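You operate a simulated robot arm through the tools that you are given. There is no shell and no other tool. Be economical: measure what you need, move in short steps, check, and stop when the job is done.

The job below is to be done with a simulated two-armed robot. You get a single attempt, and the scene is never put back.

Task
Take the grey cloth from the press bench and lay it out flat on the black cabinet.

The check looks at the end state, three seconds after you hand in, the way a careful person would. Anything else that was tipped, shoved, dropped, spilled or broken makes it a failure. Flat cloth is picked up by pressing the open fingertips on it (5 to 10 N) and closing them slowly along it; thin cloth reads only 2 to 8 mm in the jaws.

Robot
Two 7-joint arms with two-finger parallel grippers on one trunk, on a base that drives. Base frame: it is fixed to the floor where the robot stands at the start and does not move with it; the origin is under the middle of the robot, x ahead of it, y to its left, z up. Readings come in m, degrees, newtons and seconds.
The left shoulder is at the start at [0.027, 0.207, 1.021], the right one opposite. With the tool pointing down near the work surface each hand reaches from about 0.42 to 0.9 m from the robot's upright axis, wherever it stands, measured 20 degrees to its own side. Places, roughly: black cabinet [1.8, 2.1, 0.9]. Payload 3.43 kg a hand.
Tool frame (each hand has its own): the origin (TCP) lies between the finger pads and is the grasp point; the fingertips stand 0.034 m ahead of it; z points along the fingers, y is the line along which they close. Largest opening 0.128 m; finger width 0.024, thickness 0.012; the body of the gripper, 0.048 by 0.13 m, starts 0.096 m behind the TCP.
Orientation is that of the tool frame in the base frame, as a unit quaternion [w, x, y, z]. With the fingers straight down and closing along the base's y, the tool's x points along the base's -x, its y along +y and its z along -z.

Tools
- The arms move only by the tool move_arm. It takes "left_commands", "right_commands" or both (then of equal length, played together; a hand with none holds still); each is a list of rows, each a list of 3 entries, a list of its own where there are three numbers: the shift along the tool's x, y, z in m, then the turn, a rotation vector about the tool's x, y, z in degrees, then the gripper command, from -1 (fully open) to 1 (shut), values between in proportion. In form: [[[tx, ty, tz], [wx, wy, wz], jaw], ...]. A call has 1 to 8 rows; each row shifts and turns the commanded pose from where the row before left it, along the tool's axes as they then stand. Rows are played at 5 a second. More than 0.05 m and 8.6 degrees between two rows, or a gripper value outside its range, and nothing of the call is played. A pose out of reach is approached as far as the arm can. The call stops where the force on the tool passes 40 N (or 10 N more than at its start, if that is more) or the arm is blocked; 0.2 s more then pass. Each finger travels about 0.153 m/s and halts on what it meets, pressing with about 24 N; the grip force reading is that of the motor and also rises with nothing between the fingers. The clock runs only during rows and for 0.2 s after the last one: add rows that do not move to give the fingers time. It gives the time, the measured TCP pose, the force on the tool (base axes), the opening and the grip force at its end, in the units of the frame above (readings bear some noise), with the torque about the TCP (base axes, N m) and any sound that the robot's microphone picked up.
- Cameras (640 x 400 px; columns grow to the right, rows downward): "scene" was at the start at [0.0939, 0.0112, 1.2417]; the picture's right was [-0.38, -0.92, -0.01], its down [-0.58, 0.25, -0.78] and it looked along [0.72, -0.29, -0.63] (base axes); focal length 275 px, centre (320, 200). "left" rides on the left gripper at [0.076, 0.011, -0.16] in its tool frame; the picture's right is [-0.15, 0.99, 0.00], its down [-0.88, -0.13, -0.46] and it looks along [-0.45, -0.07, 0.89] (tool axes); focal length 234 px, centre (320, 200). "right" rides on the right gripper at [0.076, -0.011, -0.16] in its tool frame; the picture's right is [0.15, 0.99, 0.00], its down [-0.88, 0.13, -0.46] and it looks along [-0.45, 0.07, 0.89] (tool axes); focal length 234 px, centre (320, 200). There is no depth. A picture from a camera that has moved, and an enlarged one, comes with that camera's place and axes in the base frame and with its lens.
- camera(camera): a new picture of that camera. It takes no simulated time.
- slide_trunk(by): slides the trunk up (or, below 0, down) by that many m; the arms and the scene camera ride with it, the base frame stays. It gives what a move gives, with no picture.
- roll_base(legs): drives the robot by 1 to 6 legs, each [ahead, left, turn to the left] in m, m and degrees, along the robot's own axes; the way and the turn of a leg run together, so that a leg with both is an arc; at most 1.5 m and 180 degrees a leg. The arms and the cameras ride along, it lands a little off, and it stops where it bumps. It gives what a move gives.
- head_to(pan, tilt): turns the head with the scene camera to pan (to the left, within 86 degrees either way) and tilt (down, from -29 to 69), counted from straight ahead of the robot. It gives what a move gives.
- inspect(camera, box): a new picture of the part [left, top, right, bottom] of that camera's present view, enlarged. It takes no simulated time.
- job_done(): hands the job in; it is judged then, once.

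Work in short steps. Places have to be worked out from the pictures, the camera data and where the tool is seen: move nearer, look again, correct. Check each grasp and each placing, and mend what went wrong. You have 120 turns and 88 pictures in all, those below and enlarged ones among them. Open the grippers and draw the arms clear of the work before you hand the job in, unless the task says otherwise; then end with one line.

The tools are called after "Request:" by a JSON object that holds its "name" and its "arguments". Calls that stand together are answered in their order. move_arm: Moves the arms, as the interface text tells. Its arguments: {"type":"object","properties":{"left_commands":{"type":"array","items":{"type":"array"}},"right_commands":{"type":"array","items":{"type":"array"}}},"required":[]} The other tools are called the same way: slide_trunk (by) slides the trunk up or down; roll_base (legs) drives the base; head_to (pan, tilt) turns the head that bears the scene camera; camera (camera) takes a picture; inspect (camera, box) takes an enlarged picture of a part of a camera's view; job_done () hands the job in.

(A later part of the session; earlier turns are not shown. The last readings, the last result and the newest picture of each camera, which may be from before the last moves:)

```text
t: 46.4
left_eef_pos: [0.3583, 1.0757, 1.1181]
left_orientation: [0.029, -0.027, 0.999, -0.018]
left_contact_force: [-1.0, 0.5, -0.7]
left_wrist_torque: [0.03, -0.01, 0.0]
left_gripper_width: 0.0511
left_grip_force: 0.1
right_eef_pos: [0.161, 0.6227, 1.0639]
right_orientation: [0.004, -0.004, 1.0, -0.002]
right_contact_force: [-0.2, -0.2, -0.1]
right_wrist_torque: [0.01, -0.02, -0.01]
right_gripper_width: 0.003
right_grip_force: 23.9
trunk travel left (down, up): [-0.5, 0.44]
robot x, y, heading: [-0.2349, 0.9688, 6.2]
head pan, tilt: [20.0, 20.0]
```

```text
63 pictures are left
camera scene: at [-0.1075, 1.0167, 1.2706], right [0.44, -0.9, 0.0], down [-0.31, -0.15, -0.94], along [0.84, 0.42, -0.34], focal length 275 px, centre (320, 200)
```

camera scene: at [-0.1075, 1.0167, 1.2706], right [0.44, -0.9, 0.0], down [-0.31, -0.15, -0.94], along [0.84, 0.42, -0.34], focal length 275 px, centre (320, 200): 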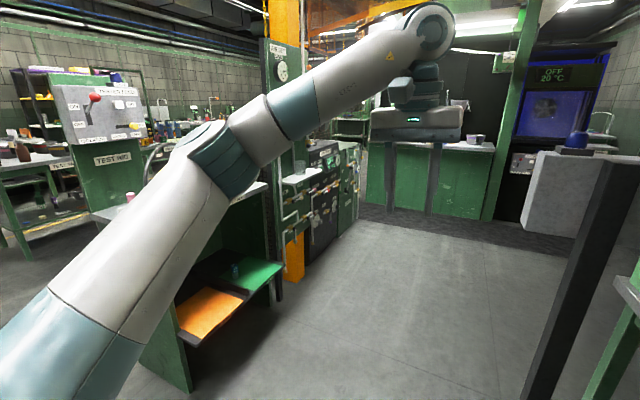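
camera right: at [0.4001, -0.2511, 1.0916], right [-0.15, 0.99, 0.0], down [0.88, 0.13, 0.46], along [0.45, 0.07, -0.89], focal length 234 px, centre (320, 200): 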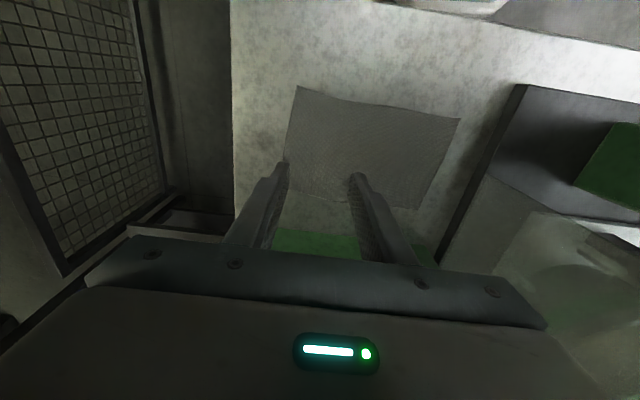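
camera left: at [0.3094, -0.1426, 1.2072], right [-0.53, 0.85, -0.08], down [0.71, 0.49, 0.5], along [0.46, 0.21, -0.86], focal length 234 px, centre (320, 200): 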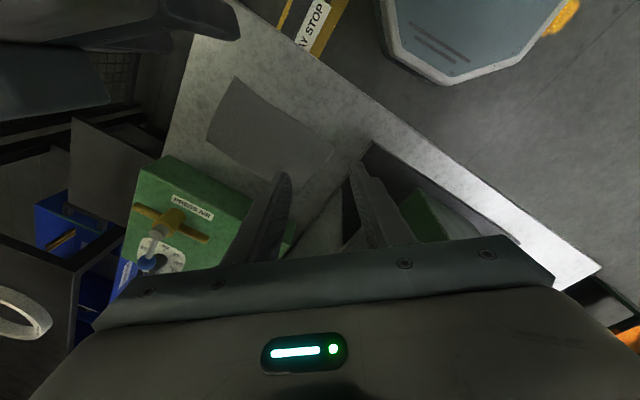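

Cabinet row faces −y at y≈1.9; black cabinet at x≈1.5–2.1, and the floor in front is clear. Sidestep left, then drive ahead.

Request:
{"name": "roll_base", "arguments": {"legs": [[0, 0.25, 0], [1.3, -0.12, 0]]}}

Request:
{"name": "head_to", "arguments": {"pan": 50, "tilt": 30}}

Request:
{"name": "camera", "arguments": {"camera": "scene"}}

```text
t: 51.8
left_eef_pos: [1.0626, 1.2448, 1.1212]
left_orientation: [0.031, 0.029, 0.999, -0.018]
left_contact_force: [0.3, -0.6, -0.5]
left_wrist_torque: [0.0, 0.06, 0.02]
left_gripper_width: 0.0511
left_grip_force: 0.2
right_eef_pos: [0.814, 0.8138, 1.0692]
right_orientation: [0.011, 0.054, 0.998, 0.004]
right_contact_force: [0.2, -0.6, -0.1]
right_wrist_torque: [0.02, 0.0, 0.0]
right_gripper_width: 0.0029
right_grip_force: 23.9
trunk travel left (down, up): [-0.5, 0.44]
robot x, y, heading: [0.4675, 1.2063, -0.1]
head pan, tilt: [20.0, 20.0]
stopped in leg 2: the robot was blocked; the commanded pose is now the measured one
```

```text
t: 52.7
left_eef_pos: [1.0591, 1.246, 1.1238]
left_orientation: [0.033, 0.027, 0.999, -0.018]
left_contact_force: [1.1, 0.2, 0.0]
left_wrist_torque: [-0.01, 0.0, -0.07]
left_gripper_width: 0.0514
left_grip_force: 0.0
right_eef_pos: [0.8133, 0.814, 1.0693]
right_orientation: [0.01, 0.053, 0.999, 0.003]
right_contact_force: [-0.9, -0.3, 1.8]
right_wrist_torque: [0.0, -0.03, 0.0]
right_gripper_width: 0.0027
right_grip_force: 23.9
trunk travel left (down, up): [-0.5, 0.44]
robot x, y, heading: [0.4629, 1.2044, -0.0]
head pan, tilt: [50.0, 30.0]
```

```text
62 pictures are left
camera scene: at [0.5581, 1.2747, 1.256], right [0.77, -0.64, 0.01], down [-0.31, -0.38, -0.87], along [0.56, 0.67, -0.49], focal length 275 px, centre (320, 200)
```

scene: 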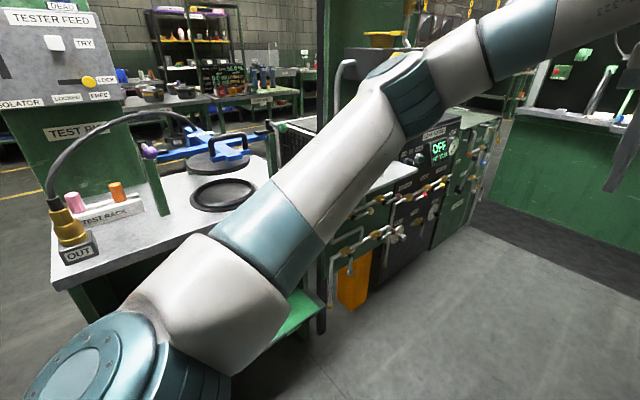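

The robot was blocked at x≈0.47 and yawed right, so something on the right side touched. Look there.

Request:
{"name": "head_to", "arguments": {"pan": -60, "tilt": 35}}

Request:
{"name": "camera", "arguments": {"camera": "scene"}}

```text
t: 54.6
left_eef_pos: [1.0599, 1.2469, 1.1236]
left_orientation: [0.033, 0.028, 0.999, -0.019]
left_contact_force: [0.4, 0.5, -0.3]
left_wrist_torque: [0.02, -0.01, -0.02]
left_gripper_width: 0.0511
left_grip_force: 0.0
right_eef_pos: [0.8131, 0.8159, 1.0689]
right_orientation: [0.01, 0.053, 0.999, 0.003]
right_contact_force: [0.1, 1.2, -0.4]
right_wrist_torque: [0.0, 0.0, 0.02]
right_gripper_width: 0.003
right_grip_force: 24.2
trunk travel left (down, up): [-0.5, 0.44]
robot x, y, heading: [0.467, 1.2028, 0.2]
head pan, tilt: [-60.0, 35.0]
```

```text
61 pictures are left
camera scene: at [0.5444, 1.1295, 1.2477], right [-0.86, -0.5, -0.01], down [-0.28, 0.5, -0.82], along [0.42, -0.71, -0.57], focal length 275 px, centre (320, 200)
```

scene: 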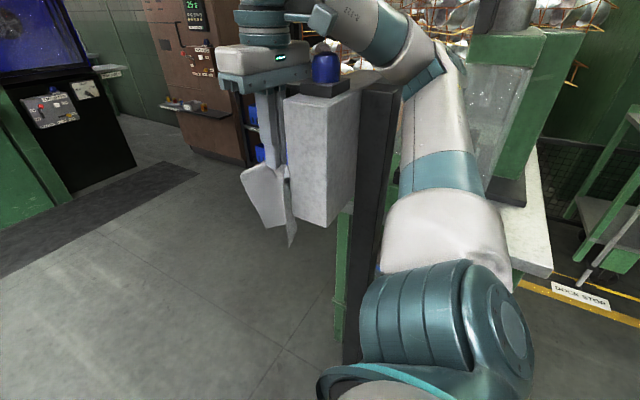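

The right upper arm touched the black post at ≈(0.74, 0.56). Back away, then tuck the right elbow by extending the hand ahead.

Request:
{"name": "roll_base", "arguments": {"legs": [[-0.3, 0, 0], [0, 0.1, 0]]}}

Request:
{"name": "camera", "arguments": {"camera": "scene"}}

```text
t: 55.6
left_eef_pos: [1.0292, 1.2558, 1.1138]
left_orientation: [0.026, 0.019, 0.999, -0.019]
left_contact_force: [0.2, -0.8, -0.8]
left_wrist_torque: [0.03, 0.01, 0.01]
left_gripper_width: 0.0512
left_grip_force: 0.1
right_eef_pos: [0.7983, 0.824, 1.0613]
right_orientation: [0.004, 0.045, 0.999, 0.003]
right_contact_force: [24.3, 1.8, -11.6]
right_wrist_torque: [0.27, 1.86, 0.8]
right_gripper_width: 0.0031
right_grip_force: 23.8
trunk travel left (down, up): [-0.5, 0.44]
robot x, y, heading: [0.4251, 1.208, 1.4]
head pan, tilt: [-60.0, 35.0]
stopped in leg 1: the force on the tool passed its limit at 134 N (the readings are from after the stop); the commanded pose is now the measured one
```

```text
60 pictures are left
camera scene: at [0.5197, 1.1328, 1.246], right [-0.86, -0.52, 0.0], down [-0.3, 0.49, -0.82], along [0.42, -0.7, -0.58], focal length 275 px, centre (320, 200)
```

scene: 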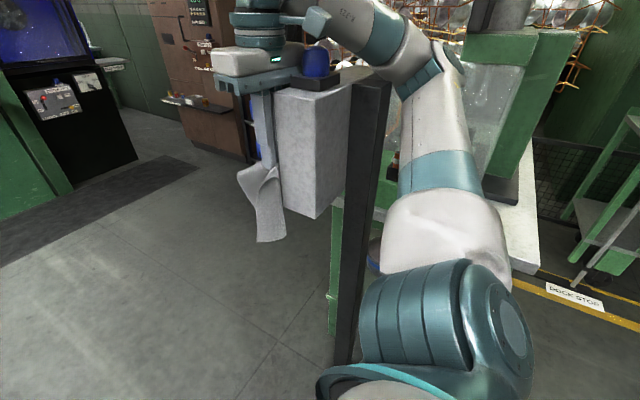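

The right gripper now brushes the blue lamp on the post's box, which lies on its right. Sidestep left, away from it.

Request:
{"name": "roll_base", "arguments": {"legs": [[0.01, 0.15, 0]]}}

Request:
{"name": "camera", "arguments": {"camera": "scene"}}

```text
t: 56.4
left_eef_pos: [1.0284, 1.2666, 1.1151]
left_orientation: [0.027, 0.019, 0.999, -0.02]
left_contact_force: [-0.8, -0.8, -0.3]
left_wrist_torque: [0.0, -0.01, -0.03]
left_gripper_width: 0.0511
left_grip_force: 0.2
right_eef_pos: [0.7991, 0.8307, 1.0646]
right_orientation: [0.007, 0.043, 0.999, 0.002]
right_contact_force: [13.0, 1.9, 0.1]
right_wrist_torque: [-0.38, 1.14, 0.29]
right_gripper_width: 0.003
right_grip_force: 23.9
trunk travel left (down, up): [-0.5, 0.44]
robot x, y, heading: [0.4235, 1.2129, 1.3]
head pan, tilt: [-60.0, 35.0]
stopped in leg 1: the force on the tool passed its limit at 55 N (the readings are from after the stop); the commanded pose is now the measured one
```

```text
59 pictures are left
camera scene: at [0.5181, 1.1417, 1.2466], right [-0.86, -0.52, 0.0], down [-0.3, 0.49, -0.82], along [0.42, -0.7, -0.57], focal length 275 px, centre (320, 200)
```

scene: 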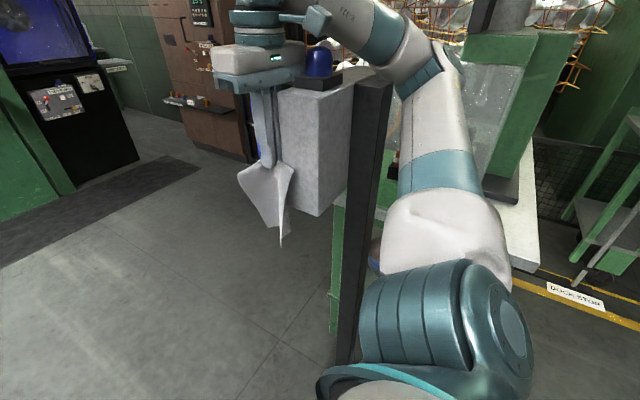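

The post is likely nearer than I thought (≈(0.68, 0.74), top ≈1.15) and sits in the crook of the right arm. Move the hand slightly ahead off it, then raise the trunk to lift the arm and cloth above everything.

Request:
{"name": "move_arm", "arguments": {"right_commands": [[[-0.015, 0, 0], [0, 0, 0], 1], [[-0.015, 0, 0], [0, 0, 0], 1], [[0, 0, 0], [0, 0, 0], 1]]}}

Request:
{"name": "camera", "arguments": {"camera": "right"}}

Request:
{"name": "inspect", "arguments": {"camera": "scene", "box": [200, 0, 480, 175]}}

```text
t: 57.2
left_eef_pos: [1.0235, 1.2633, 1.1186]
left_orientation: [0.029, 0.021, 0.999, -0.02]
left_contact_force: [0.3, -0.4, 0.4]
left_wrist_torque: [0.01, -0.03, -0.02]
left_gripper_width: 0.0513
left_grip_force: 0.0
right_eef_pos: [0.821, 0.8266, 1.068]
right_orientation: [0.01, 0.045, 0.999, 0.003]
right_contact_force: [-0.4, -0.1, -0.4]
right_wrist_torque: [-0.02, 0.01, 0.01]
right_gripper_width: 0.0027
right_grip_force: 23.4
trunk travel left (down, up): [-0.5, 0.44]
robot x, y, heading: [0.4222, 1.2164, 1.1]
head pan, tilt: [-60.0, 35.0]
```

```text
58 pictures are left
camera right: at [0.7407, 0.8211, 1.2245], right [-0.06, 1.0, 0.0], down [0.88, 0.05, 0.47], along [0.47, 0.03, -0.88], focal length 234 px, centre (320, 200)
```

right: 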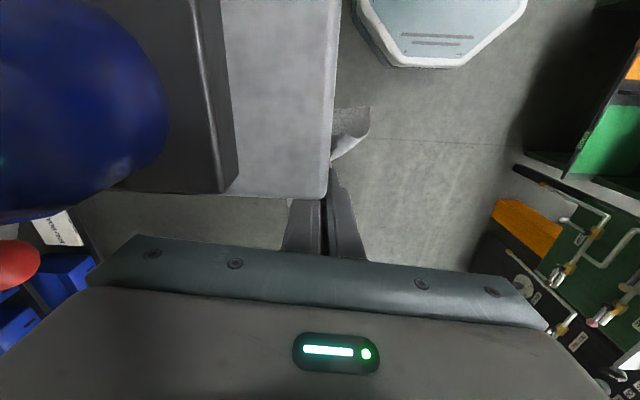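

```text
2.29 times, centred on (340, 88) of scene
camera zoom: at [0.5112, 1.1405, 1.2472], right [-0.86, -0.52, 0.0], down [-0.29, 0.49, -0.82], along [0.42, -0.7, -0.57], focal length 628 px, centre (274, 457)
```

zoom: 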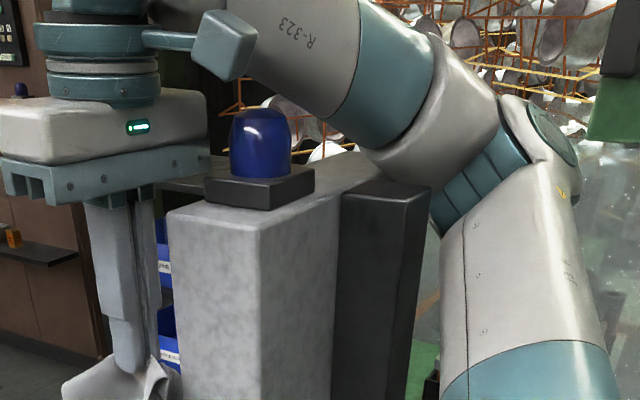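

Confirmed: the box with lamp is in the arm's crook, with the forearm above it. Raise the trunk straight up.

Request:
{"name": "slide_trunk", "arguments": {"by": 0.4}}

Request:
{"name": "camera", "arguments": {"camera": "scene"}}

Request:
{"name": "camera", "arguments": {"camera": "right"}}

```text
t: 61.0
left_eef_pos: [1.0272, 1.266, 1.5169]
left_orientation: [0.028, 0.02, 0.999, -0.019]
left_contact_force: [0.0, -0.6, 0.1]
left_wrist_torque: [0.01, -0.01, -0.01]
left_gripper_width: 0.0512
left_grip_force: 0.0
right_eef_pos: [0.8247, 0.8275, 1.4655]
right_orientation: [0.009, 0.045, 0.999, 0.002]
right_contact_force: [0.0, 0.8, -1.1]
right_wrist_torque: [-0.03, 0.0, 0.03]
right_gripper_width: 0.0027
right_grip_force: 23.9
trunk travel left (down, up): [-0.9, 0.04]
robot x, y, heading: [0.4203, 1.214, 1.3]
head pan, tilt: [-60.0, 35.0]
```

```text
56 pictures are left
camera scene: at [0.516, 1.1411, 1.6466], right [-0.86, -0.52, 0.0], down [-0.3, 0.49, -0.82], along [0.42, -0.7, -0.57], focal length 275 px, centre (320, 200)
```

scene: 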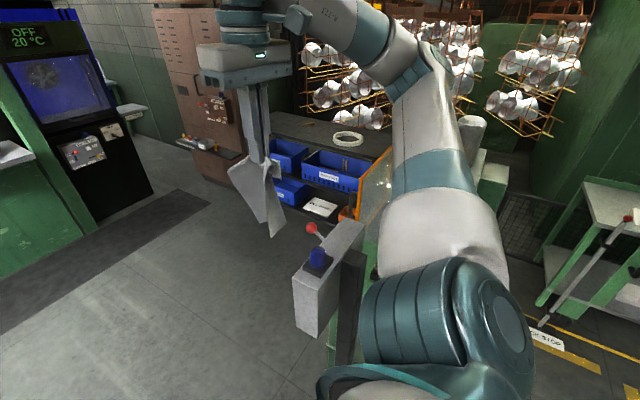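

```text
55 pictures are left
camera right: at [0.746, 0.8222, 1.6231], right [-0.06, 1.0, 0.0], down [0.88, 0.05, 0.47], along [0.47, 0.03, -0.88], focal length 234 px, centre (320, 200)
```

right: 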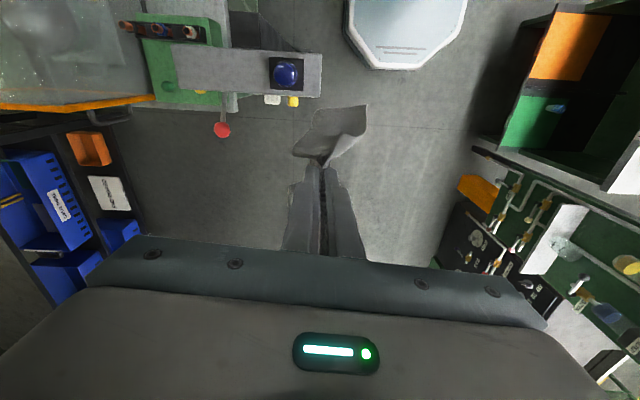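

Lifted clear; lamp, lever and post look intact, and the cloth is still held. Keep the trunk high, drive to in front of the cabinet and turn to face it.

Request:
{"name": "roll_base", "arguments": {"legs": [[0.3, 0.04, 0], [1.1, -0.02, 0]]}}

Request:
{"name": "head_to", "arguments": {"pan": 75, "tilt": 40}}

Request:
{"name": "camera", "arguments": {"camera": "scene"}}

```text
t: 68.4
left_eef_pos: [2.4375, 1.3086, 1.5165]
left_orientation: [0.028, 0.021, 0.999, -0.02]
left_contact_force: [-0.8, -0.3, 0.1]
left_wrist_torque: [0.03, 0.02, 0.02]
left_gripper_width: 0.0511
left_grip_force: 0.0
right_eef_pos: [2.2352, 0.8704, 1.4664]
right_orientation: [0.008, 0.045, 0.999, 0.003]
right_contact_force: [-0.6, -0.4, -0.1]
right_wrist_torque: [0.02, -0.05, 0.02]
right_gripper_width: 0.003
right_grip_force: 24.2
trunk travel left (down, up): [-0.9, 0.04]
robot x, y, heading: [1.8331, 1.2529, 1.0]
head pan, tilt: [-60.0, 35.0]
```

```text
t: 70.5
left_eef_pos: [2.4377, 1.3085, 1.5177]
left_orientation: [0.028, 0.021, 0.999, -0.02]
left_contact_force: [0.0, -0.4, -0.2]
left_wrist_torque: [0.02, 0.01, -0.01]
left_gripper_width: 0.0512
left_grip_force: 0.1
right_eef_pos: [2.236, 0.8706, 1.4662]
right_orientation: [0.009, 0.045, 0.999, 0.002]
right_contact_force: [-0.1, -0.2, -0.5]
right_wrist_torque: [0.0, -0.03, -0.02]
right_gripper_width: 0.0029
right_grip_force: 23.4
trunk travel left (down, up): [-0.9, 0.04]
robot x, y, heading: [1.8344, 1.2599, 0.9]
head pan, tilt: [75.0, 40.0]
```

```text
54 pictures are left
camera scene: at [1.9027, 1.3433, 1.6391], right [0.97, -0.24, 0.0], down [-0.16, -0.62, -0.77], along [0.19, 0.74, -0.64], focal length 275 px, centre (320, 200)
```

scene: 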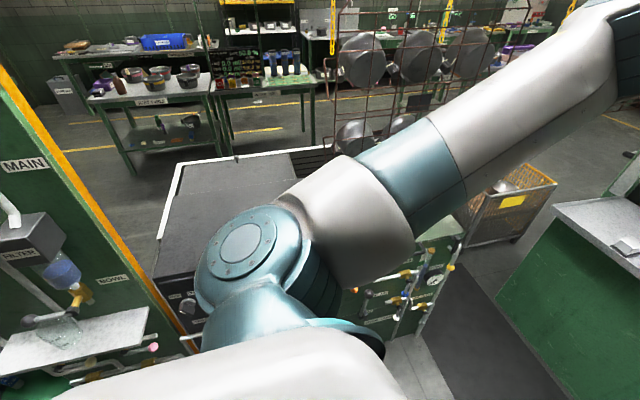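

Cabinet top is visible behind the arm. Turn left 89° to face it (arms well above everything near), then view it.

Request:
{"name": "roll_base", "arguments": {"legs": [[-0.03, -0.02, 45], [0, 0, 44]]}}

Request:
{"name": "head_to", "arguments": {"pan": 0, "tilt": 50}}

Request:
{"name": "camera", "arguments": {"camera": "scene"}}

```text
t: 75.0
left_eef_pos: [1.7705, 1.8352, 1.517]
left_orientation: [0.033, -0.691, 0.723, 0.006]
left_contact_force: [-0.4, 0.0, 0.8]
left_wrist_torque: [-0.03, 0.02, 0.0]
left_gripper_width: 0.0514
left_grip_force: 0.1
right_eef_pos: [2.2047, 1.6306, 1.4646]
right_orientation: [0.004, -0.673, 0.739, 0.007]
right_contact_force: [-0.3, 0.2, 0.8]
right_wrist_torque: [0.0, 0.0, -0.06]
right_gripper_width: 0.0029
right_grip_force: 24.0
trunk travel left (down, up): [-0.9, 0.04]
robot x, y, heading: [1.8177, 1.2272, 90.8]
head pan, tilt: [75.0, 40.0]
```

```text
t: 76.5
left_eef_pos: [1.7669, 1.8338, 1.5169]
left_orientation: [0.034, -0.691, 0.722, 0.006]
left_contact_force: [0.4, -0.7, -0.3]
left_wrist_torque: [0.02, -0.03, 0.03]
left_gripper_width: 0.0513
left_grip_force: 0.1
right_eef_pos: [2.2048, 1.6304, 1.4656]
right_orientation: [0.004, -0.673, 0.74, 0.008]
right_contact_force: [0.3, -0.8, 0.2]
right_wrist_torque: [0.0, 0.01, -0.02]
right_gripper_width: 0.0029
right_grip_force: 24.1
trunk travel left (down, up): [-0.9, 0.04]
robot x, y, heading: [1.8146, 1.2297, 90.5]
head pan, tilt: [0.0, 50.0]
```

```text
53 pictures are left
camera scene: at [1.8113, 1.3576, 1.625], right [1.0, 0.01, 0.0], down [0.01, -0.77, -0.64], along [-0.01, 0.64, -0.77], focal length 275 px, centre (320, 200)
```

scene: 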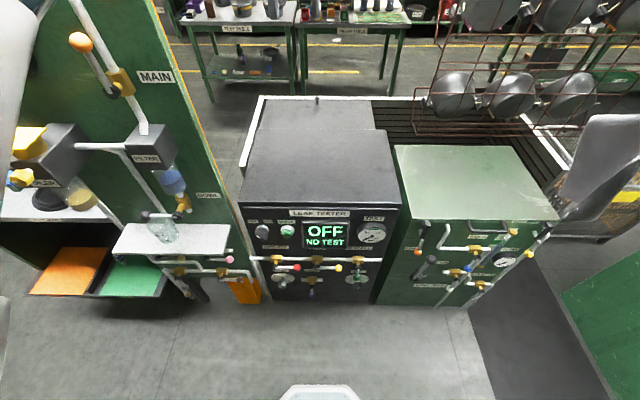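

The black top ("leak tester") is empty: x≈1.53–2.07, y≈1.94–2.34 at z≈0.9. Check the left arm's clearance to the pipe column and the hanging cloth before moving closer.

Request:
{"name": "head_to", "arguments": {"pan": 45, "tilt": 25}}

Request:
{"name": "camera", "arguments": {"camera": "scene"}}

Request:
{"name": "head_to", "arguments": {"pan": -45, "tilt": 30}}

Request:
{"name": "camera", "arguments": {"camera": "scene"}}

```text
t: 77.6
left_eef_pos: [1.768, 1.8355, 1.5157]
left_orientation: [0.033, -0.691, 0.722, 0.005]
left_contact_force: [0.7, 0.2, -0.6]
left_wrist_torque: [0.0, 0.01, -0.05]
left_gripper_width: 0.0508
left_grip_force: 0.2
right_eef_pos: [2.205, 1.6319, 1.4659]
right_orientation: [0.005, -0.673, 0.739, 0.007]
right_contact_force: [-0.7, 0.9, 0.8]
right_wrist_torque: [0.02, 0.0, -0.02]
right_gripper_width: 0.0029
right_grip_force: 24.0
trunk travel left (down, up): [-0.9, 0.04]
robot x, y, heading: [1.8144, 1.2296, 90.8]
head pan, tilt: [45.0, 25.0]
```

```text
52 pictures are left
camera scene: at [1.7467, 1.3448, 1.6624], right [0.7, 0.72, 0.0], down [0.3, -0.3, -0.91], along [-0.65, 0.63, -0.42], focal length 275 px, centre (320, 200)
```

scene: 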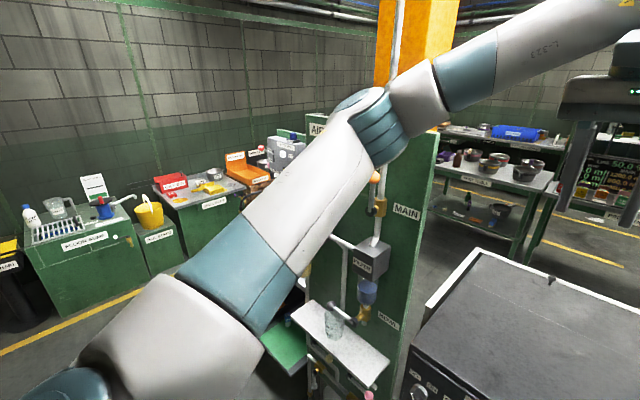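

```text
t: 79.3
left_eef_pos: [1.7671, 1.8351, 1.5166]
left_orientation: [0.034, -0.691, 0.722, 0.006]
left_contact_force: [0.2, 0.9, -0.4]
left_wrist_torque: [-0.02, 0.0, -0.01]
left_gripper_width: 0.0515
left_grip_force: 0.1
right_eef_pos: [2.2044, 1.6294, 1.466]
right_orientation: [0.004, -0.673, 0.74, 0.007]
right_contact_force: [0.2, -0.1, 0.4]
right_wrist_torque: [0.01, 0.0, -0.03]
right_gripper_width: 0.0031
right_grip_force: 24.0
trunk travel left (down, up): [-0.9, 0.04]
robot x, y, heading: [1.8148, 1.2324, 90.6]
head pan, tilt: [-45.0, 30.0]
```

```text
51 pictures are left
camera scene: at [1.8756, 1.3453, 1.6545], right [0.72, -0.7, 0.0], down [-0.35, -0.36, -0.87], along [0.6, 0.62, -0.5], focal length 275 px, centre (320, 200)
```

scene: 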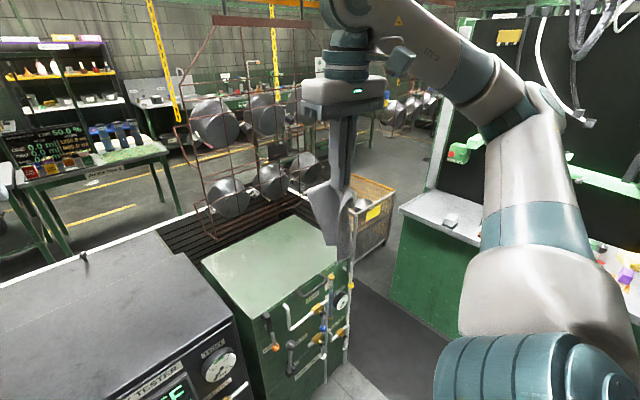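

The left elbow is near the pipe column; retract the left hand so the forearm swings back, then move the base a bit forward and right.

Request:
{"name": "move_arm", "arguments": {"left_commands": [[[0.037, 0, 0], [0, 0, 0], 0.2], [[0.037, 0, 0], [0, 0, 0], 0.2], [[0.037, 0, 0], [0, 0, 0], 0.2], [[0.037, 0, 0], [0, 0, 0], 0.2], [[0.037, 0, 0], [0, 0, 0], 0.2], [[0.03, 0, 0], [0, 0, 0], 0.2], [[0, 0, 0], [0, 0, 0], 0.2]]}}

Request:
{"name": "head_to", "arguments": {"pan": 60, "tilt": 35}}

Request:
{"name": "camera", "arguments": {"camera": "scene"}}

```text
t: 80.9
left_eef_pos: [1.7584, 1.6205, 1.504]
left_orientation: [0.033, -0.69, 0.723, 0.005]
left_contact_force: [0.0, -0.5, -0.1]
left_wrist_torque: [-0.03, 0.0, 0.01]
left_gripper_width: 0.0512
left_grip_force: 0.0
right_eef_pos: [2.2046, 1.631, 1.4651]
right_orientation: [0.005, -0.673, 0.74, 0.007]
right_contact_force: [0.3, 0.3, 0.8]
right_wrist_torque: [-0.01, 0.03, -0.01]
right_gripper_width: 0.003
right_grip_force: 24.1
trunk travel left (down, up): [-0.9, 0.04]
robot x, y, heading: [1.8104, 1.2305, 90.6]
head pan, tilt: [-45.0, 30.0]
```

```text
t: 82.7
left_eef_pos: [1.7566, 1.6217, 1.5051]
left_orientation: [0.033, -0.691, 0.722, 0.005]
left_contact_force: [-0.5, 0.5, -0.5]
left_wrist_torque: [0.02, -0.02, -0.04]
left_gripper_width: 0.0512
left_grip_force: 0.1
right_eef_pos: [2.2051, 1.6309, 1.466]
right_orientation: [0.005, -0.673, 0.739, 0.008]
right_contact_force: [-0.4, -1.1, 0.4]
right_wrist_torque: [-0.04, 0.01, -0.03]
right_gripper_width: 0.003
right_grip_force: 24.0
trunk travel left (down, up): [-0.9, 0.04]
robot x, y, heading: [1.8126, 1.2273, 90.6]
head pan, tilt: [60.0, 35.0]
```

```text
50 pictures are left
camera scene: at [1.7358, 1.3235, 1.6467], right [0.49, 0.87, 0.0], down [0.5, -0.28, -0.82], along [-0.71, 0.4, -0.57], focal length 275 px, centre (320, 200)
```

scene: 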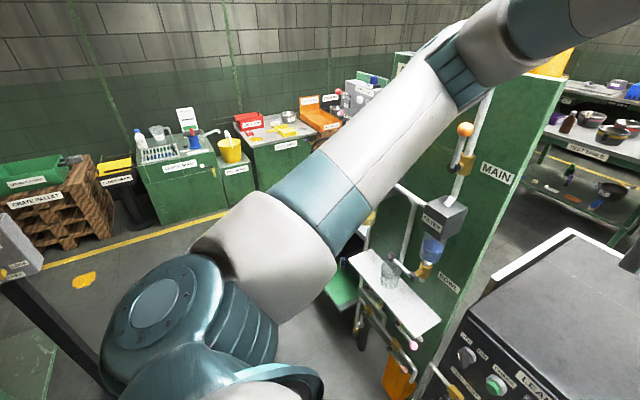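

Shift right 0.1 and forward 0.05 only — keeps the left elbow clear of the column while the right hand still reaches; lower the trunk 0.2.

Request:
{"name": "roll_base", "arguments": {"legs": [[0.05, -0.1, 0]]}}

Request:
{"name": "slide_trunk", "arguments": {"by": -0.2}}

Request:
{"name": "head_to", "arguments": {"pan": -20, "tilt": 35}}

Request:
{"name": "camera", "arguments": {"camera": "scene"}}

```text
t: 83.9
left_eef_pos: [1.8513, 1.6709, 1.5065]
left_orientation: [0.036, -0.691, 0.722, 0.005]
left_contact_force: [-0.3, 0.4, -1.2]
left_wrist_torque: [0.01, -0.08, 0.03]
left_gripper_width: 0.0511
left_grip_force: 0.0
right_eef_pos: [2.2977, 1.6813, 1.4679]
right_orientation: [0.006, -0.674, 0.739, 0.007]
right_contact_force: [0.2, 0.0, -0.6]
right_wrist_torque: [-0.01, -0.03, -0.01]
right_gripper_width: 0.0029
right_grip_force: 24.6
trunk travel left (down, up): [-0.9, 0.04]
robot x, y, heading: [1.9101, 1.2812, 91.0]
head pan, tilt: [60.0, 35.0]
```

```text
t: 86.1
left_eef_pos: [1.8552, 1.6716, 1.3038]
left_orientation: [0.033, -0.691, 0.722, 0.006]
left_contact_force: [0.0, 0.1, -0.2]
left_wrist_torque: [-0.03, 0.01, -0.03]
left_gripper_width: 0.0512
left_grip_force: 0.0
right_eef_pos: [2.3013, 1.6823, 1.2659]
right_orientation: [0.004, -0.674, 0.739, 0.008]
right_contact_force: [-0.4, -0.3, -0.4]
right_wrist_torque: [-0.02, -0.02, -0.05]
right_gripper_width: 0.0032
right_grip_force: 24.1
trunk travel left (down, up): [-0.7, 0.24]
robot x, y, heading: [1.9154, 1.2809, 90.7]
head pan, tilt: [60.0, 35.0]
```

```text
t: 87.6
left_eef_pos: [1.8565, 1.6718, 1.3037]
left_orientation: [0.034, -0.691, 0.722, 0.005]
left_contact_force: [0.4, 0.4, 0.5]
left_wrist_torque: [0.03, 0.01, -0.02]
left_gripper_width: 0.0513
left_grip_force: 0.1
right_eef_pos: [2.3022, 1.6836, 1.266]
right_orientation: [0.004, -0.673, 0.739, 0.007]
right_contact_force: [0.2, 0.0, 0.2]
right_wrist_torque: [0.01, 0.0, -0.04]
right_gripper_width: 0.0032
right_grip_force: 23.8
trunk travel left (down, up): [-0.7, 0.24]
robot x, y, heading: [1.9127, 1.2793, 90.8]
head pan, tilt: [-20.0, 35.0]
```

```text
49 pictures are left
camera scene: at [1.9404, 1.4151, 1.4467], right [0.95, -0.33, 0.0], down [-0.19, -0.54, -0.82], along [0.27, 0.77, -0.57], focal length 275 px, centre (320, 200)
```

scene: 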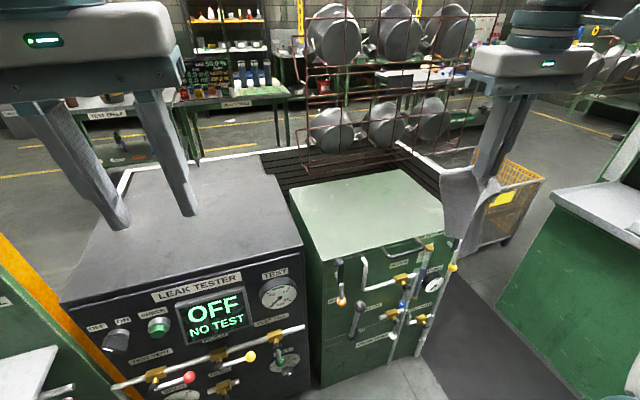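

Hand, cloth and top are all clear. Move the right hand diagonally toward above the black top (first half), squaring its yaw.

Request:
{"name": "move_arm", "arguments": {"right_commands": [[[-0.028, 0.035, 0], [0, 0, -5.3], 1], [[-0.028, 0.037, 0], [0, 0, 0], 1], [[-0.028, 0.037, 0], [0, 0, 0], 1], [[-0.028, 0.037, 0], [0, 0, 0], 1], [[-0.028, 0.037, 0], [0, 0, 0], 1], [[-0.028, 0.037, 0], [0, 0, 0], 1], [[-0.028, 0.037, 0], [0, 0, 0], 1], [[-0.028, 0.037, 0], [0, 0, 0], 1]]}}

Request:
{"name": "camera", "arguments": {"camera": "scene"}}

```text
t: 89.4
left_eef_pos: [1.8544, 1.6738, 1.3051]
left_orientation: [0.034, -0.691, 0.722, 0.005]
left_contact_force: [-0.1, 0.8, -0.2]
left_wrist_torque: [0.01, -0.05, 0.02]
left_gripper_width: 0.0512
left_grip_force: 0.0
right_eef_pos: [2.0087, 1.9097, 1.2697]
right_orientation: [-0.004, 0.707, -0.707, -0.006]
right_contact_force: [-0.5, 0.7, 0.0]
right_wrist_torque: [-0.05, -0.06, -0.02]
right_gripper_width: 0.0029
right_grip_force: 24.8
trunk travel left (down, up): [-0.7, 0.24]
robot x, y, heading: [1.9173, 1.2817, 91.0]
head pan, tilt: [-20.0, 35.0]
```

```text
48 pictures are left
camera scene: at [1.9378, 1.4162, 1.4466], right [0.95, -0.33, 0.0], down [-0.19, -0.54, -0.82], along [0.27, 0.77, -0.57], focal length 275 px, centre (320, 200)
```

scene: 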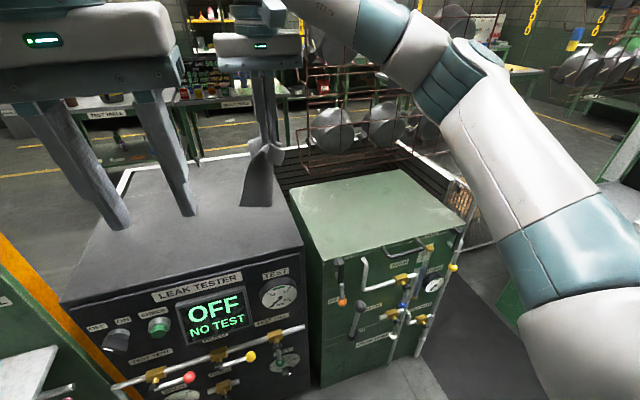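

On course. Continue to about (1.75, 2.10), and inspect how the cloth hangs.

Request:
{"name": "move_arm", "arguments": {"right_commands": [[[-0.028, 0.037, 0], [0, 0, 0], 1], [[-0.028, 0.037, 0], [0, 0, 0], 1], [[-0.028, 0.037, 0], [0, 0, 0], 1], [[-0.028, 0.037, 0], [0, 0, 0], 1], [[-0.028, 0.037, 0], [0, 0, 0], 1], [[-0.028, 0.037, 0], [0, 0, 0], 1], [[-0.02, 0.037, 0], [0, 0, 0], 1], [[0, 0, 0], [0, 0, 0], 1]], "left_commands": [[[0, 0.02, -0.01], [0, 0, 0], 0.2], [[0, 0.02, -0.01], [0, 0, 0], 0.2], [[0, 0.01, -0.01], [0, 0, 0], 0.2], [[0, 0, 0], [0, 0, 0], 0.2], [[0, 0, 0], [0, 0, 0], 0.2], [[0, 0, 0], [0, 0, 0], 0.2], [[0, 0, 0], [0, 0, 0], 0.2], [[0, 0, 0], [0, 0, 0], 0.2]]}}

Request:
{"name": "head_to", "arguments": {"pan": 5, "tilt": 40}}

Request:
{"name": "camera", "arguments": {"camera": "scene"}}

Request:
{"name": "camera", "arguments": {"camera": "left"}}

```text
t: 91.2
left_eef_pos: [1.8035, 1.6748, 1.3323]
left_orientation: [0.034, -0.691, 0.722, 0.006]
left_contact_force: [0.0, 0.5, 0.1]
left_wrist_torque: [-0.01, 0.06, -0.02]
left_gripper_width: 0.051
left_grip_force: 0.0
right_eef_pos: [1.8256, 2.0024, 1.2524]
right_orientation: [0.003, -0.707, 0.707, 0.008]
right_contact_force: [-0.6, 0.3, 0.7]
right_wrist_torque: [0.0, 0.05, 0.02]
right_gripper_width: 0.0032
right_grip_force: 24.1
right hand out of reach, approached as far as the arm can: row 4, 5, 6, 7
trunk travel left (down, up): [-0.7, 0.24]
robot x, y, heading: [1.9109, 1.2804, 90.7]
head pan, tilt: [-20.0, 35.0]
```

```text
t: 92.1
left_eef_pos: [1.8029, 1.6728, 1.3314]
left_orientation: [0.034, -0.691, 0.722, 0.006]
left_contact_force: [-0.6, 0.0, -0.4]
left_wrist_torque: [0.01, -0.01, 0.02]
left_gripper_width: 0.0513
left_grip_force: 0.1
right_eef_pos: [1.8249, 1.9995, 1.2522]
right_orientation: [0.005, -0.707, 0.707, 0.007]
right_contact_force: [-0.1, 0.7, -0.1]
right_wrist_torque: [0.01, 0.01, -0.01]
right_gripper_width: 0.0028
right_grip_force: 24.0
trunk travel left (down, up): [-0.7, 0.24]
robot x, y, heading: [1.9142, 1.2793, 90.9]
head pan, tilt: [5.0, 40.0]
```

```text
47 pictures are left
camera scene: at [1.9023, 1.4164, 1.4392], right [0.99, 0.1, 0.0], down [0.07, -0.64, -0.77], along [-0.08, 0.76, -0.64], focal length 275 px, centre (320, 200)
```

scene: 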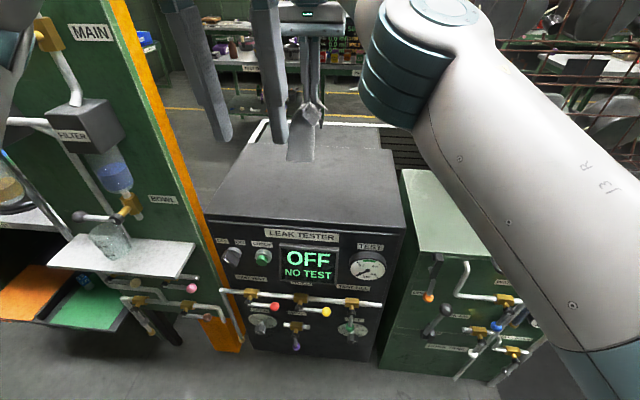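

```text
46 pictures are left
camera left: at [1.7819, 1.5899, 1.4864], right [-0.98, 0.19, -0.03], down [0.15, 0.85, 0.51], along [0.12, 0.5, -0.86], focal length 234 px, centre (320, 200)
```

left: 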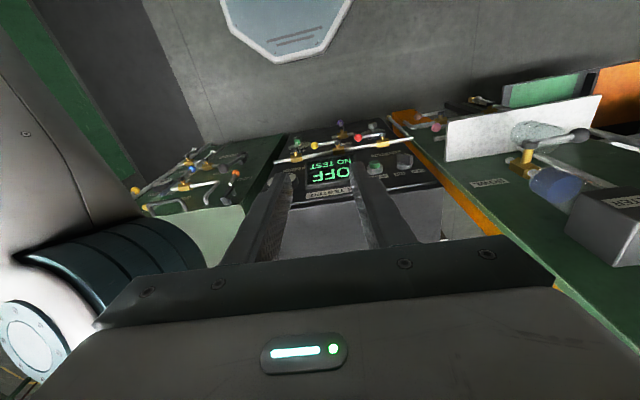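

The right arm is at its reach limit at this height. Drive 0.08 m forward and 0.05 m right (left elbow still clears the column).

Request:
{"name": "roll_base", "arguments": {"legs": [[0.08, -0.06, 0]]}}

Request:
{"name": "move_arm", "arguments": {"right_commands": [[[0, -0.03, 0.01], [0, 0, 0], 1], [[0, 0, 0.03], [0, 0, 0], 1], [[0, 0, 0.03], [0, 0, 0], 1], [[0, 0, 0], [0, 0, 0], 1]]}}

Request:
{"name": "camera", "arguments": {"camera": "scene"}}

```text
t: 93.3
left_eef_pos: [1.8599, 1.7529, 1.3319]
left_orientation: [0.034, -0.693, 0.72, 0.006]
left_contact_force: [0.7, 0.2, 0.7]
left_wrist_torque: [-0.01, -0.02, 0.02]
left_gripper_width: 0.0511
left_grip_force: 0.1
right_eef_pos: [1.8798, 2.0791, 1.2538]
right_orientation: [-0.005, 0.708, -0.706, -0.008]
right_contact_force: [-0.6, 0.0, 0.2]
right_wrist_torque: [0.01, 0.0, 0.03]
right_gripper_width: 0.003
right_grip_force: 24.3
trunk travel left (down, up): [-0.7, 0.24]
robot x, y, heading: [1.9657, 1.3601, 91.1]
head pan, tilt: [5.0, 40.0]
```

```text
t: 94.3
left_eef_pos: [1.8608, 1.7524, 1.3326]
left_orientation: [0.034, -0.692, 0.721, 0.006]
left_contact_force: [0.5, 0.7, -0.1]
left_wrist_torque: [0.02, 0.02, -0.01]
left_gripper_width: 0.0513
left_grip_force: 0.1
right_eef_pos: [1.9122, 2.0792, 1.1827]
right_orientation: [-0.005, 0.708, -0.706, -0.008]
right_contact_force: [0.0, 0.3, 0.3]
right_wrist_torque: [0.03, 0.0, 0.02]
right_gripper_width: 0.003
right_grip_force: 23.6
trunk travel left (down, up): [-0.7, 0.24]
robot x, y, heading: [1.975, 1.3614, 91.0]
head pan, tilt: [5.0, 40.0]
```

```text
45 pictures are left
camera scene: at [1.961, 1.4956, 1.4393], right [0.99, 0.1, 0.0], down [0.07, -0.64, -0.77], along [-0.08, 0.76, -0.64], focal length 275 px, centre (320, 200)
```

scene: 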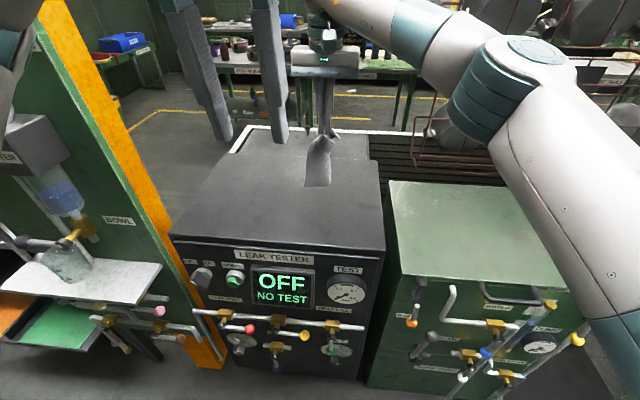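

Reach is good now. Zoom on the hanging cloth.

Request:
{"name": "inspect", "arguments": {"camera": "scene", "box": [250, 70, 410, 210]}}

Request:
{"name": "camera", "arguments": {"camera": "right"}}

```text
2.86 times, centred on (330, 140) of scene
camera zoom: at [1.961, 1.4956, 1.4393], right [0.99, 0.1, 0.0], down [0.07, -0.64, -0.77], along [-0.08, 0.76, -0.64], focal length 786 px, centre (291, 371)
```

zoom: 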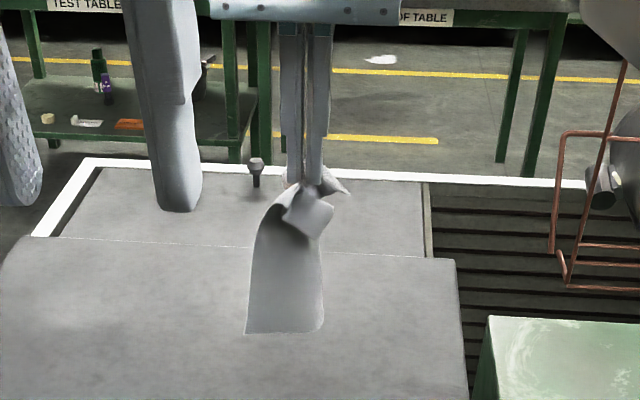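

```text
43 pictures are left
camera right: at [1.9235, 2.0003, 1.3402], right [-0.99, -0.15, 0.0], down [-0.13, 0.87, 0.47], along [-0.07, 0.47, -0.88], focal length 234 px, centre (320, 200)
```

right: 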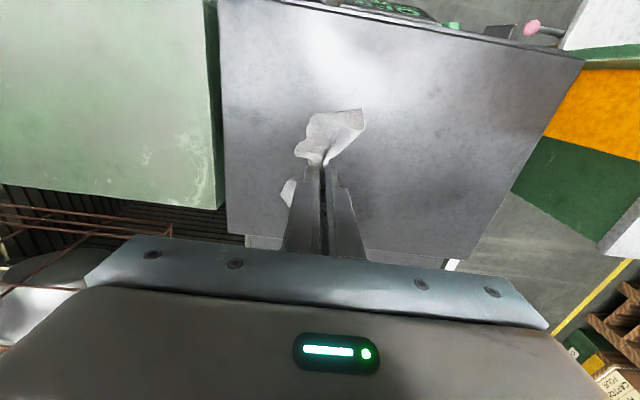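

The cloth hangs with a soft curl. Plan: bring it left, touch the free end down, then draw right while lowering so it trails flat. First left and down to just above touch.

Request:
{"name": "move_arm", "arguments": {"right_commands": [[[0, 0.02, 0.01], [0, 0, 0], 1], [[0, 0.02, 0.01], [0, 0, 0], 1], [[0, 0.02, 0.02], [0, 0, 0], 1], [[0, 0.015, 0.02], [0, 0, 0], 1], [[0, 0, 0.01], [0, 0, 0], 1], [[0, 0, 0], [0, 0, 0], 1], [[0, 0, 0], [0, 0, 0], 1]]}}

Request:
{"name": "inspect", "arguments": {"camera": "scene", "box": [200, 70, 400, 230]}}

```text
t: 95.9
left_eef_pos: [1.8594, 1.7531, 1.3319]
left_orientation: [0.033, -0.693, 0.721, 0.005]
left_contact_force: [-0.7, 1.0, 0.4]
left_wrist_torque: [-0.02, 0.03, 0.02]
left_gripper_width: 0.051
left_grip_force: 0.1
right_eef_pos: [1.8347, 2.0809, 1.1122]
right_orientation: [-0.005, 0.708, -0.706, -0.008]
right_contact_force: [0.1, 0.2, -0.1]
right_wrist_torque: [0.04, 0.0, 0.01]
right_gripper_width: 0.0032
right_grip_force: 23.8
trunk travel left (down, up): [-0.7, 0.24]
robot x, y, heading: [1.9717, 1.3658, 91.1]
head pan, tilt: [5.0, 40.0]
```

```text
2.50 times, centred on (300, 150) of scene
camera zoom: at [1.96, 1.4965, 1.4391], right [0.99, 0.11, 0.0], down [0.07, -0.64, -0.77], along [-0.08, 0.76, -0.64], focal length 687 px, centre (370, 325)
```

zoom: 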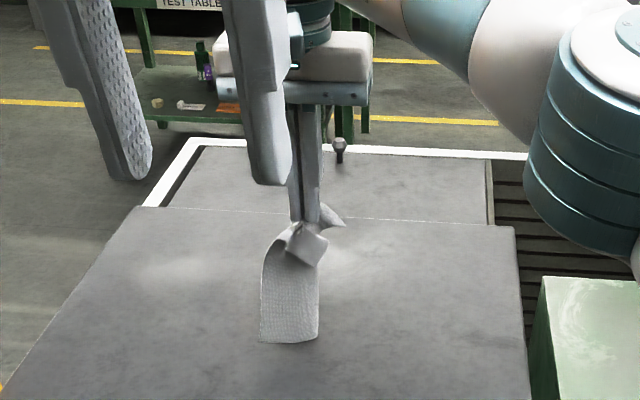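

Free end is just about at the surface. Draw right while lowering, and shift the left hand out of my view.

Request:
{"name": "move_arm", "arguments": {"right_commands": [[[0, 0, 0.02], [0, 0, 0], 1], [[0, -0.015, 0.02], [0, 0, 0], 1], [[0, -0.02, 0.02], [0, 0, 0], 1], [[0, -0.02, 0.02], [0, 0, 0], 1], [[0, -0.02, 0.02], [0, 0, 0], 1], [[0, -0.02, 0.015], [0, 0, 0], 1], [[0, 0, 0], [0, 0, 0], 1], [[0, 0, 0], [0, 0, 0], 1]], "left_commands": [[[0.01, 0.01, -0.02], [0, 0, 0], 0.2], [[0.01, 0.01, -0.02], [0, 0, 0], 0.2], [[0.01, 0, -0.02], [0, 0, 0], 0.2], [[0.01, 0, 0], [0, 0, 0], 0.2], [[0, 0, 0], [0, 0, 0], 0.2], [[0, 0, 0], [0, 0, 0], 0.2], [[0, 0, 0], [0, 0, 0], 0.2], [[0, 0, 0], [0, 0, 0], 0.2]]}}

Request:
{"name": "inspect", "arguments": {"camera": "scene", "box": [200, 70, 400, 230]}}

```text
t: 97.7
left_eef_pos: [1.8356, 1.7119, 1.3875]
left_orientation: [0.033, -0.693, 0.72, 0.005]
left_contact_force: [-0.5, -0.2, 0.4]
left_wrist_torque: [-0.01, 0.02, 0.04]
left_gripper_width: 0.0512
left_grip_force: 0.1
right_eef_pos: [1.9301, 2.084, 0.9972]
right_orientation: [-0.004, 0.709, -0.706, -0.008]
right_contact_force: [-0.1, 0.1, -0.6]
right_wrist_torque: [-0.01, 0.01, 0.0]
right_gripper_width: 0.003
right_grip_force: 23.8
trunk travel left (down, up): [-0.7, 0.24]
robot x, y, heading: [1.9696, 1.3646, 91.1]
head pan, tilt: [5.0, 40.0]
```

```text
2.50 times, centred on (300, 150) of scene
camera zoom: at [1.9605, 1.4966, 1.4391], right [0.99, 0.11, 0.0], down [0.07, -0.64, -0.77], along [-0.08, 0.76, -0.64], focal length 687 px, centre (370, 325)
```

zoom: 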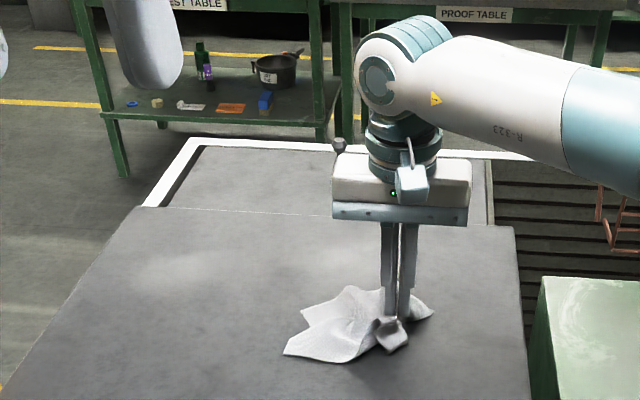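

The cloth trails left but is a bit bunched. Continue drawing right at low height to straighten it.

Request:
{"name": "move_arm", "arguments": {"right_commands": [[[0, -0.015, 0.008], [0, 0, 0], 1], [[0, -0.015, 0.008], [0, 0, 0], 1], [[0, -0.015, 0.008], [0, 0, 0], 1], [[0, -0.01, 0.008], [0, 0, 0], 1], [[0, 0, 0], [0, 0, 0], 1]]}}

Request:
{"name": "inspect", "arguments": {"camera": "scene", "box": [240, 90, 420, 230]}}

```text
t: 98.8
left_eef_pos: [1.8363, 1.711, 1.3878]
left_orientation: [0.033, -0.692, 0.721, 0.005]
left_contact_force: [1.2, 0.9, -0.1]
left_wrist_torque: [-0.07, 0.01, 0.01]
left_gripper_width: 0.0512
left_grip_force: 0.1
right_eef_pos: [1.981, 2.0862, 0.9752]
right_orientation: [-0.004, 0.709, -0.705, -0.015]
right_contact_force: [0.4, -3.9, 25.6]
right_wrist_torque: [-0.24, 0.07, 0.0]
right_gripper_width: 0.0031
right_grip_force: 23.9
trunk travel left (down, up): [-0.7, 0.24]
robot x, y, heading: [1.9695, 1.3594, 91.2]
head pan, tilt: [5.0, 40.0]
stopped in row 5 (right hand): the force on the tool passed its limit at 42 N (the readings are from after the stop); the commanded pose is now the measured one
```

```text
2.86 times, centred on (330, 160) of scene
camera zoom: at [1.9605, 1.4951, 1.4393], right [0.99, 0.11, 0.0], down [0.07, -0.64, -0.77], along [-0.08, 0.76, -0.64], focal length 786 px, centre (291, 314)
```

zoom: 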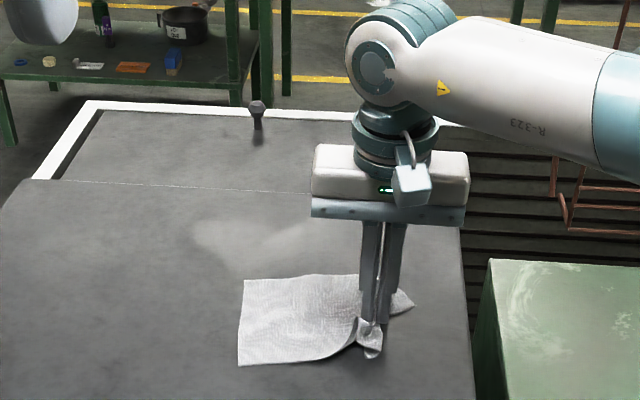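

The top is at z≈0.94 (tips touched). The cloth is laid out nicely to the left, only the gripped edge is bunched. Ease to light pressure and slowly open to spread the ridge.

Request:
{"name": "move_arm", "arguments": {"right_commands": [[[0, 0, -0.0015], [0, 0, 0], 1], [[0, 0, -0.0005], [0, 0, 0], 0.9], [[0, 0, 0], [0, 0, 0], 0.8], [[0, 0, 0], [0, 0, 0], 0.7], [[0, 0, 0], [0, 0, 0], 0.6], [[0, 0, 0], [0, 0, 0], 0.5], [[0, 0, 0], [0, 0, 0], 0.4], [[0, 0, 0], [0, 0, 0], 0.4]]}}

Request:
{"name": "inspect", "arguments": {"camera": "scene", "box": [270, 150, 400, 240]}}

Request:
{"name": "camera", "arguments": {"camera": "right"}}

```text
t: 100.6
left_eef_pos: [1.8361, 1.708, 1.3888]
left_orientation: [0.035, -0.693, 0.72, 0.006]
left_contact_force: [-1.4, 0.1, -0.4]
left_wrist_torque: [0.02, -0.02, 0.0]
left_gripper_width: 0.0514
left_grip_force: 0.0
right_eef_pos: [1.9808, 2.0851, 0.9757]
right_orientation: [-0.006, 0.709, -0.705, -0.013]
right_contact_force: [-3.5, -0.9, 21.1]
right_wrist_torque: [0.23, -0.25, 0.04]
right_gripper_width: 0.0361
right_grip_force: 0.0
trunk travel left (down, up): [-0.7, 0.24]
robot x, y, heading: [1.9717, 1.3638, 91.1]
head pan, tilt: [5.0, 40.0]
```

```text
4.44 times, centred on (335, 195) of scene
camera zoom: at [1.9592, 1.4933, 1.4395], right [0.99, 0.11, 0.0], down [0.07, -0.64, -0.77], along [-0.08, 0.76, -0.64], focal length 1222 px, centre (253, 222)
```

zoom: 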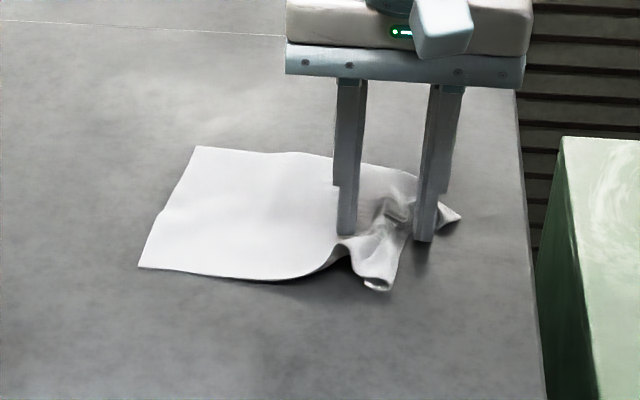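

```text
38 pictures are left
camera right: at [1.9941, 2.0047, 1.1321], right [-0.99, -0.15, 0.01], down [-0.13, 0.87, 0.48], along [-0.08, 0.47, -0.88], focal length 234 px, centre (320, 200)
```

right: 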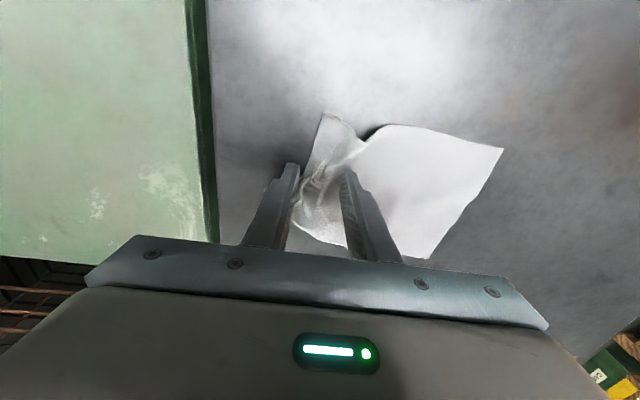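

The ridge is spreading. Lift off straight up and see what's left to smooth.

Request:
{"name": "move_arm", "arguments": {"right_commands": [[[0, 0, -0.005], [0, 0, 0], 0.3], [[0, 0, -0.02], [0, 0, 0], 0.2], [[0, 0, -0.03], [0, 0, 0], 0.2], [[0.0, 0, -0.04], [0, 0, 0], 0.2], [[0, -0.03, -0.03], [0, 0, 0], 0.2], [[0, -0.04, 0], [0, 0, 0], 0.2], [[0, -0.04, 0], [0, 0, 0], 0.2]]}}

Request:
{"name": "inspect", "arguments": {"camera": "scene", "box": [270, 150, 400, 240]}}

Request:
{"name": "camera", "arguments": {"camera": "right"}}

```text
t: 102.2
left_eef_pos: [1.8365, 1.7116, 1.3881]
left_orientation: [0.033, -0.693, 0.721, 0.006]
left_contact_force: [0.5, -0.2, -0.6]
left_wrist_torque: [0.03, 0.03, -0.07]
left_gripper_width: 0.0513
left_grip_force: 0.0
right_eef_pos: [2.0932, 2.0853, 1.0956]
right_orientation: [-0.004, 0.709, -0.705, -0.013]
right_contact_force: [0.3, -0.6, -0.5]
right_wrist_torque: [0.04, 0.01, -0.01]
right_gripper_width: 0.0509
right_grip_force: 0.0
trunk travel left (down, up): [-0.7, 0.24]
robot x, y, heading: [1.9711, 1.3552, 91.0]
head pan, tilt: [5.0, 40.0]
```

```text
4.44 times, centred on (335, 195) of scene
camera zoom: at [1.9617, 1.4963, 1.4392], right [0.99, 0.11, 0.0], down [0.07, -0.64, -0.77], along [-0.08, 0.76, -0.64], focal length 1222 px, centre (253, 222)
```

zoom: 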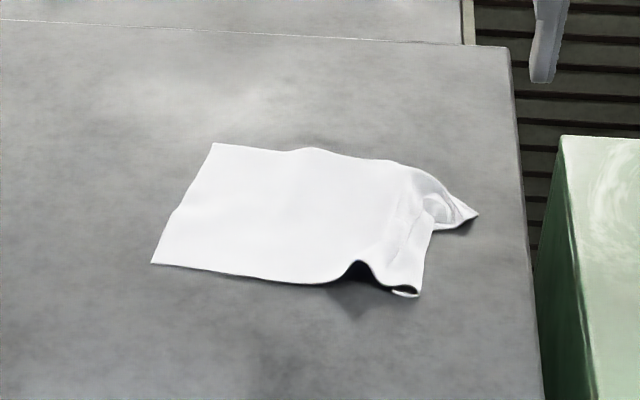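

```text
36 pictures are left
camera right: at [2.1061, 2.005, 1.2526], right [-0.99, -0.15, 0.01], down [-0.13, 0.87, 0.48], along [-0.08, 0.47, -0.88], focal length 234 px, centre (320, 200)
```

right: 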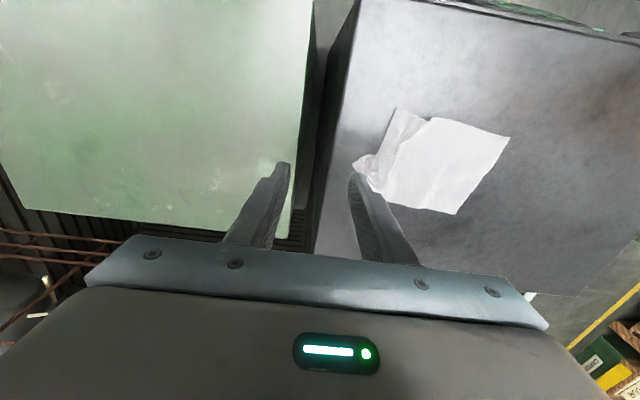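

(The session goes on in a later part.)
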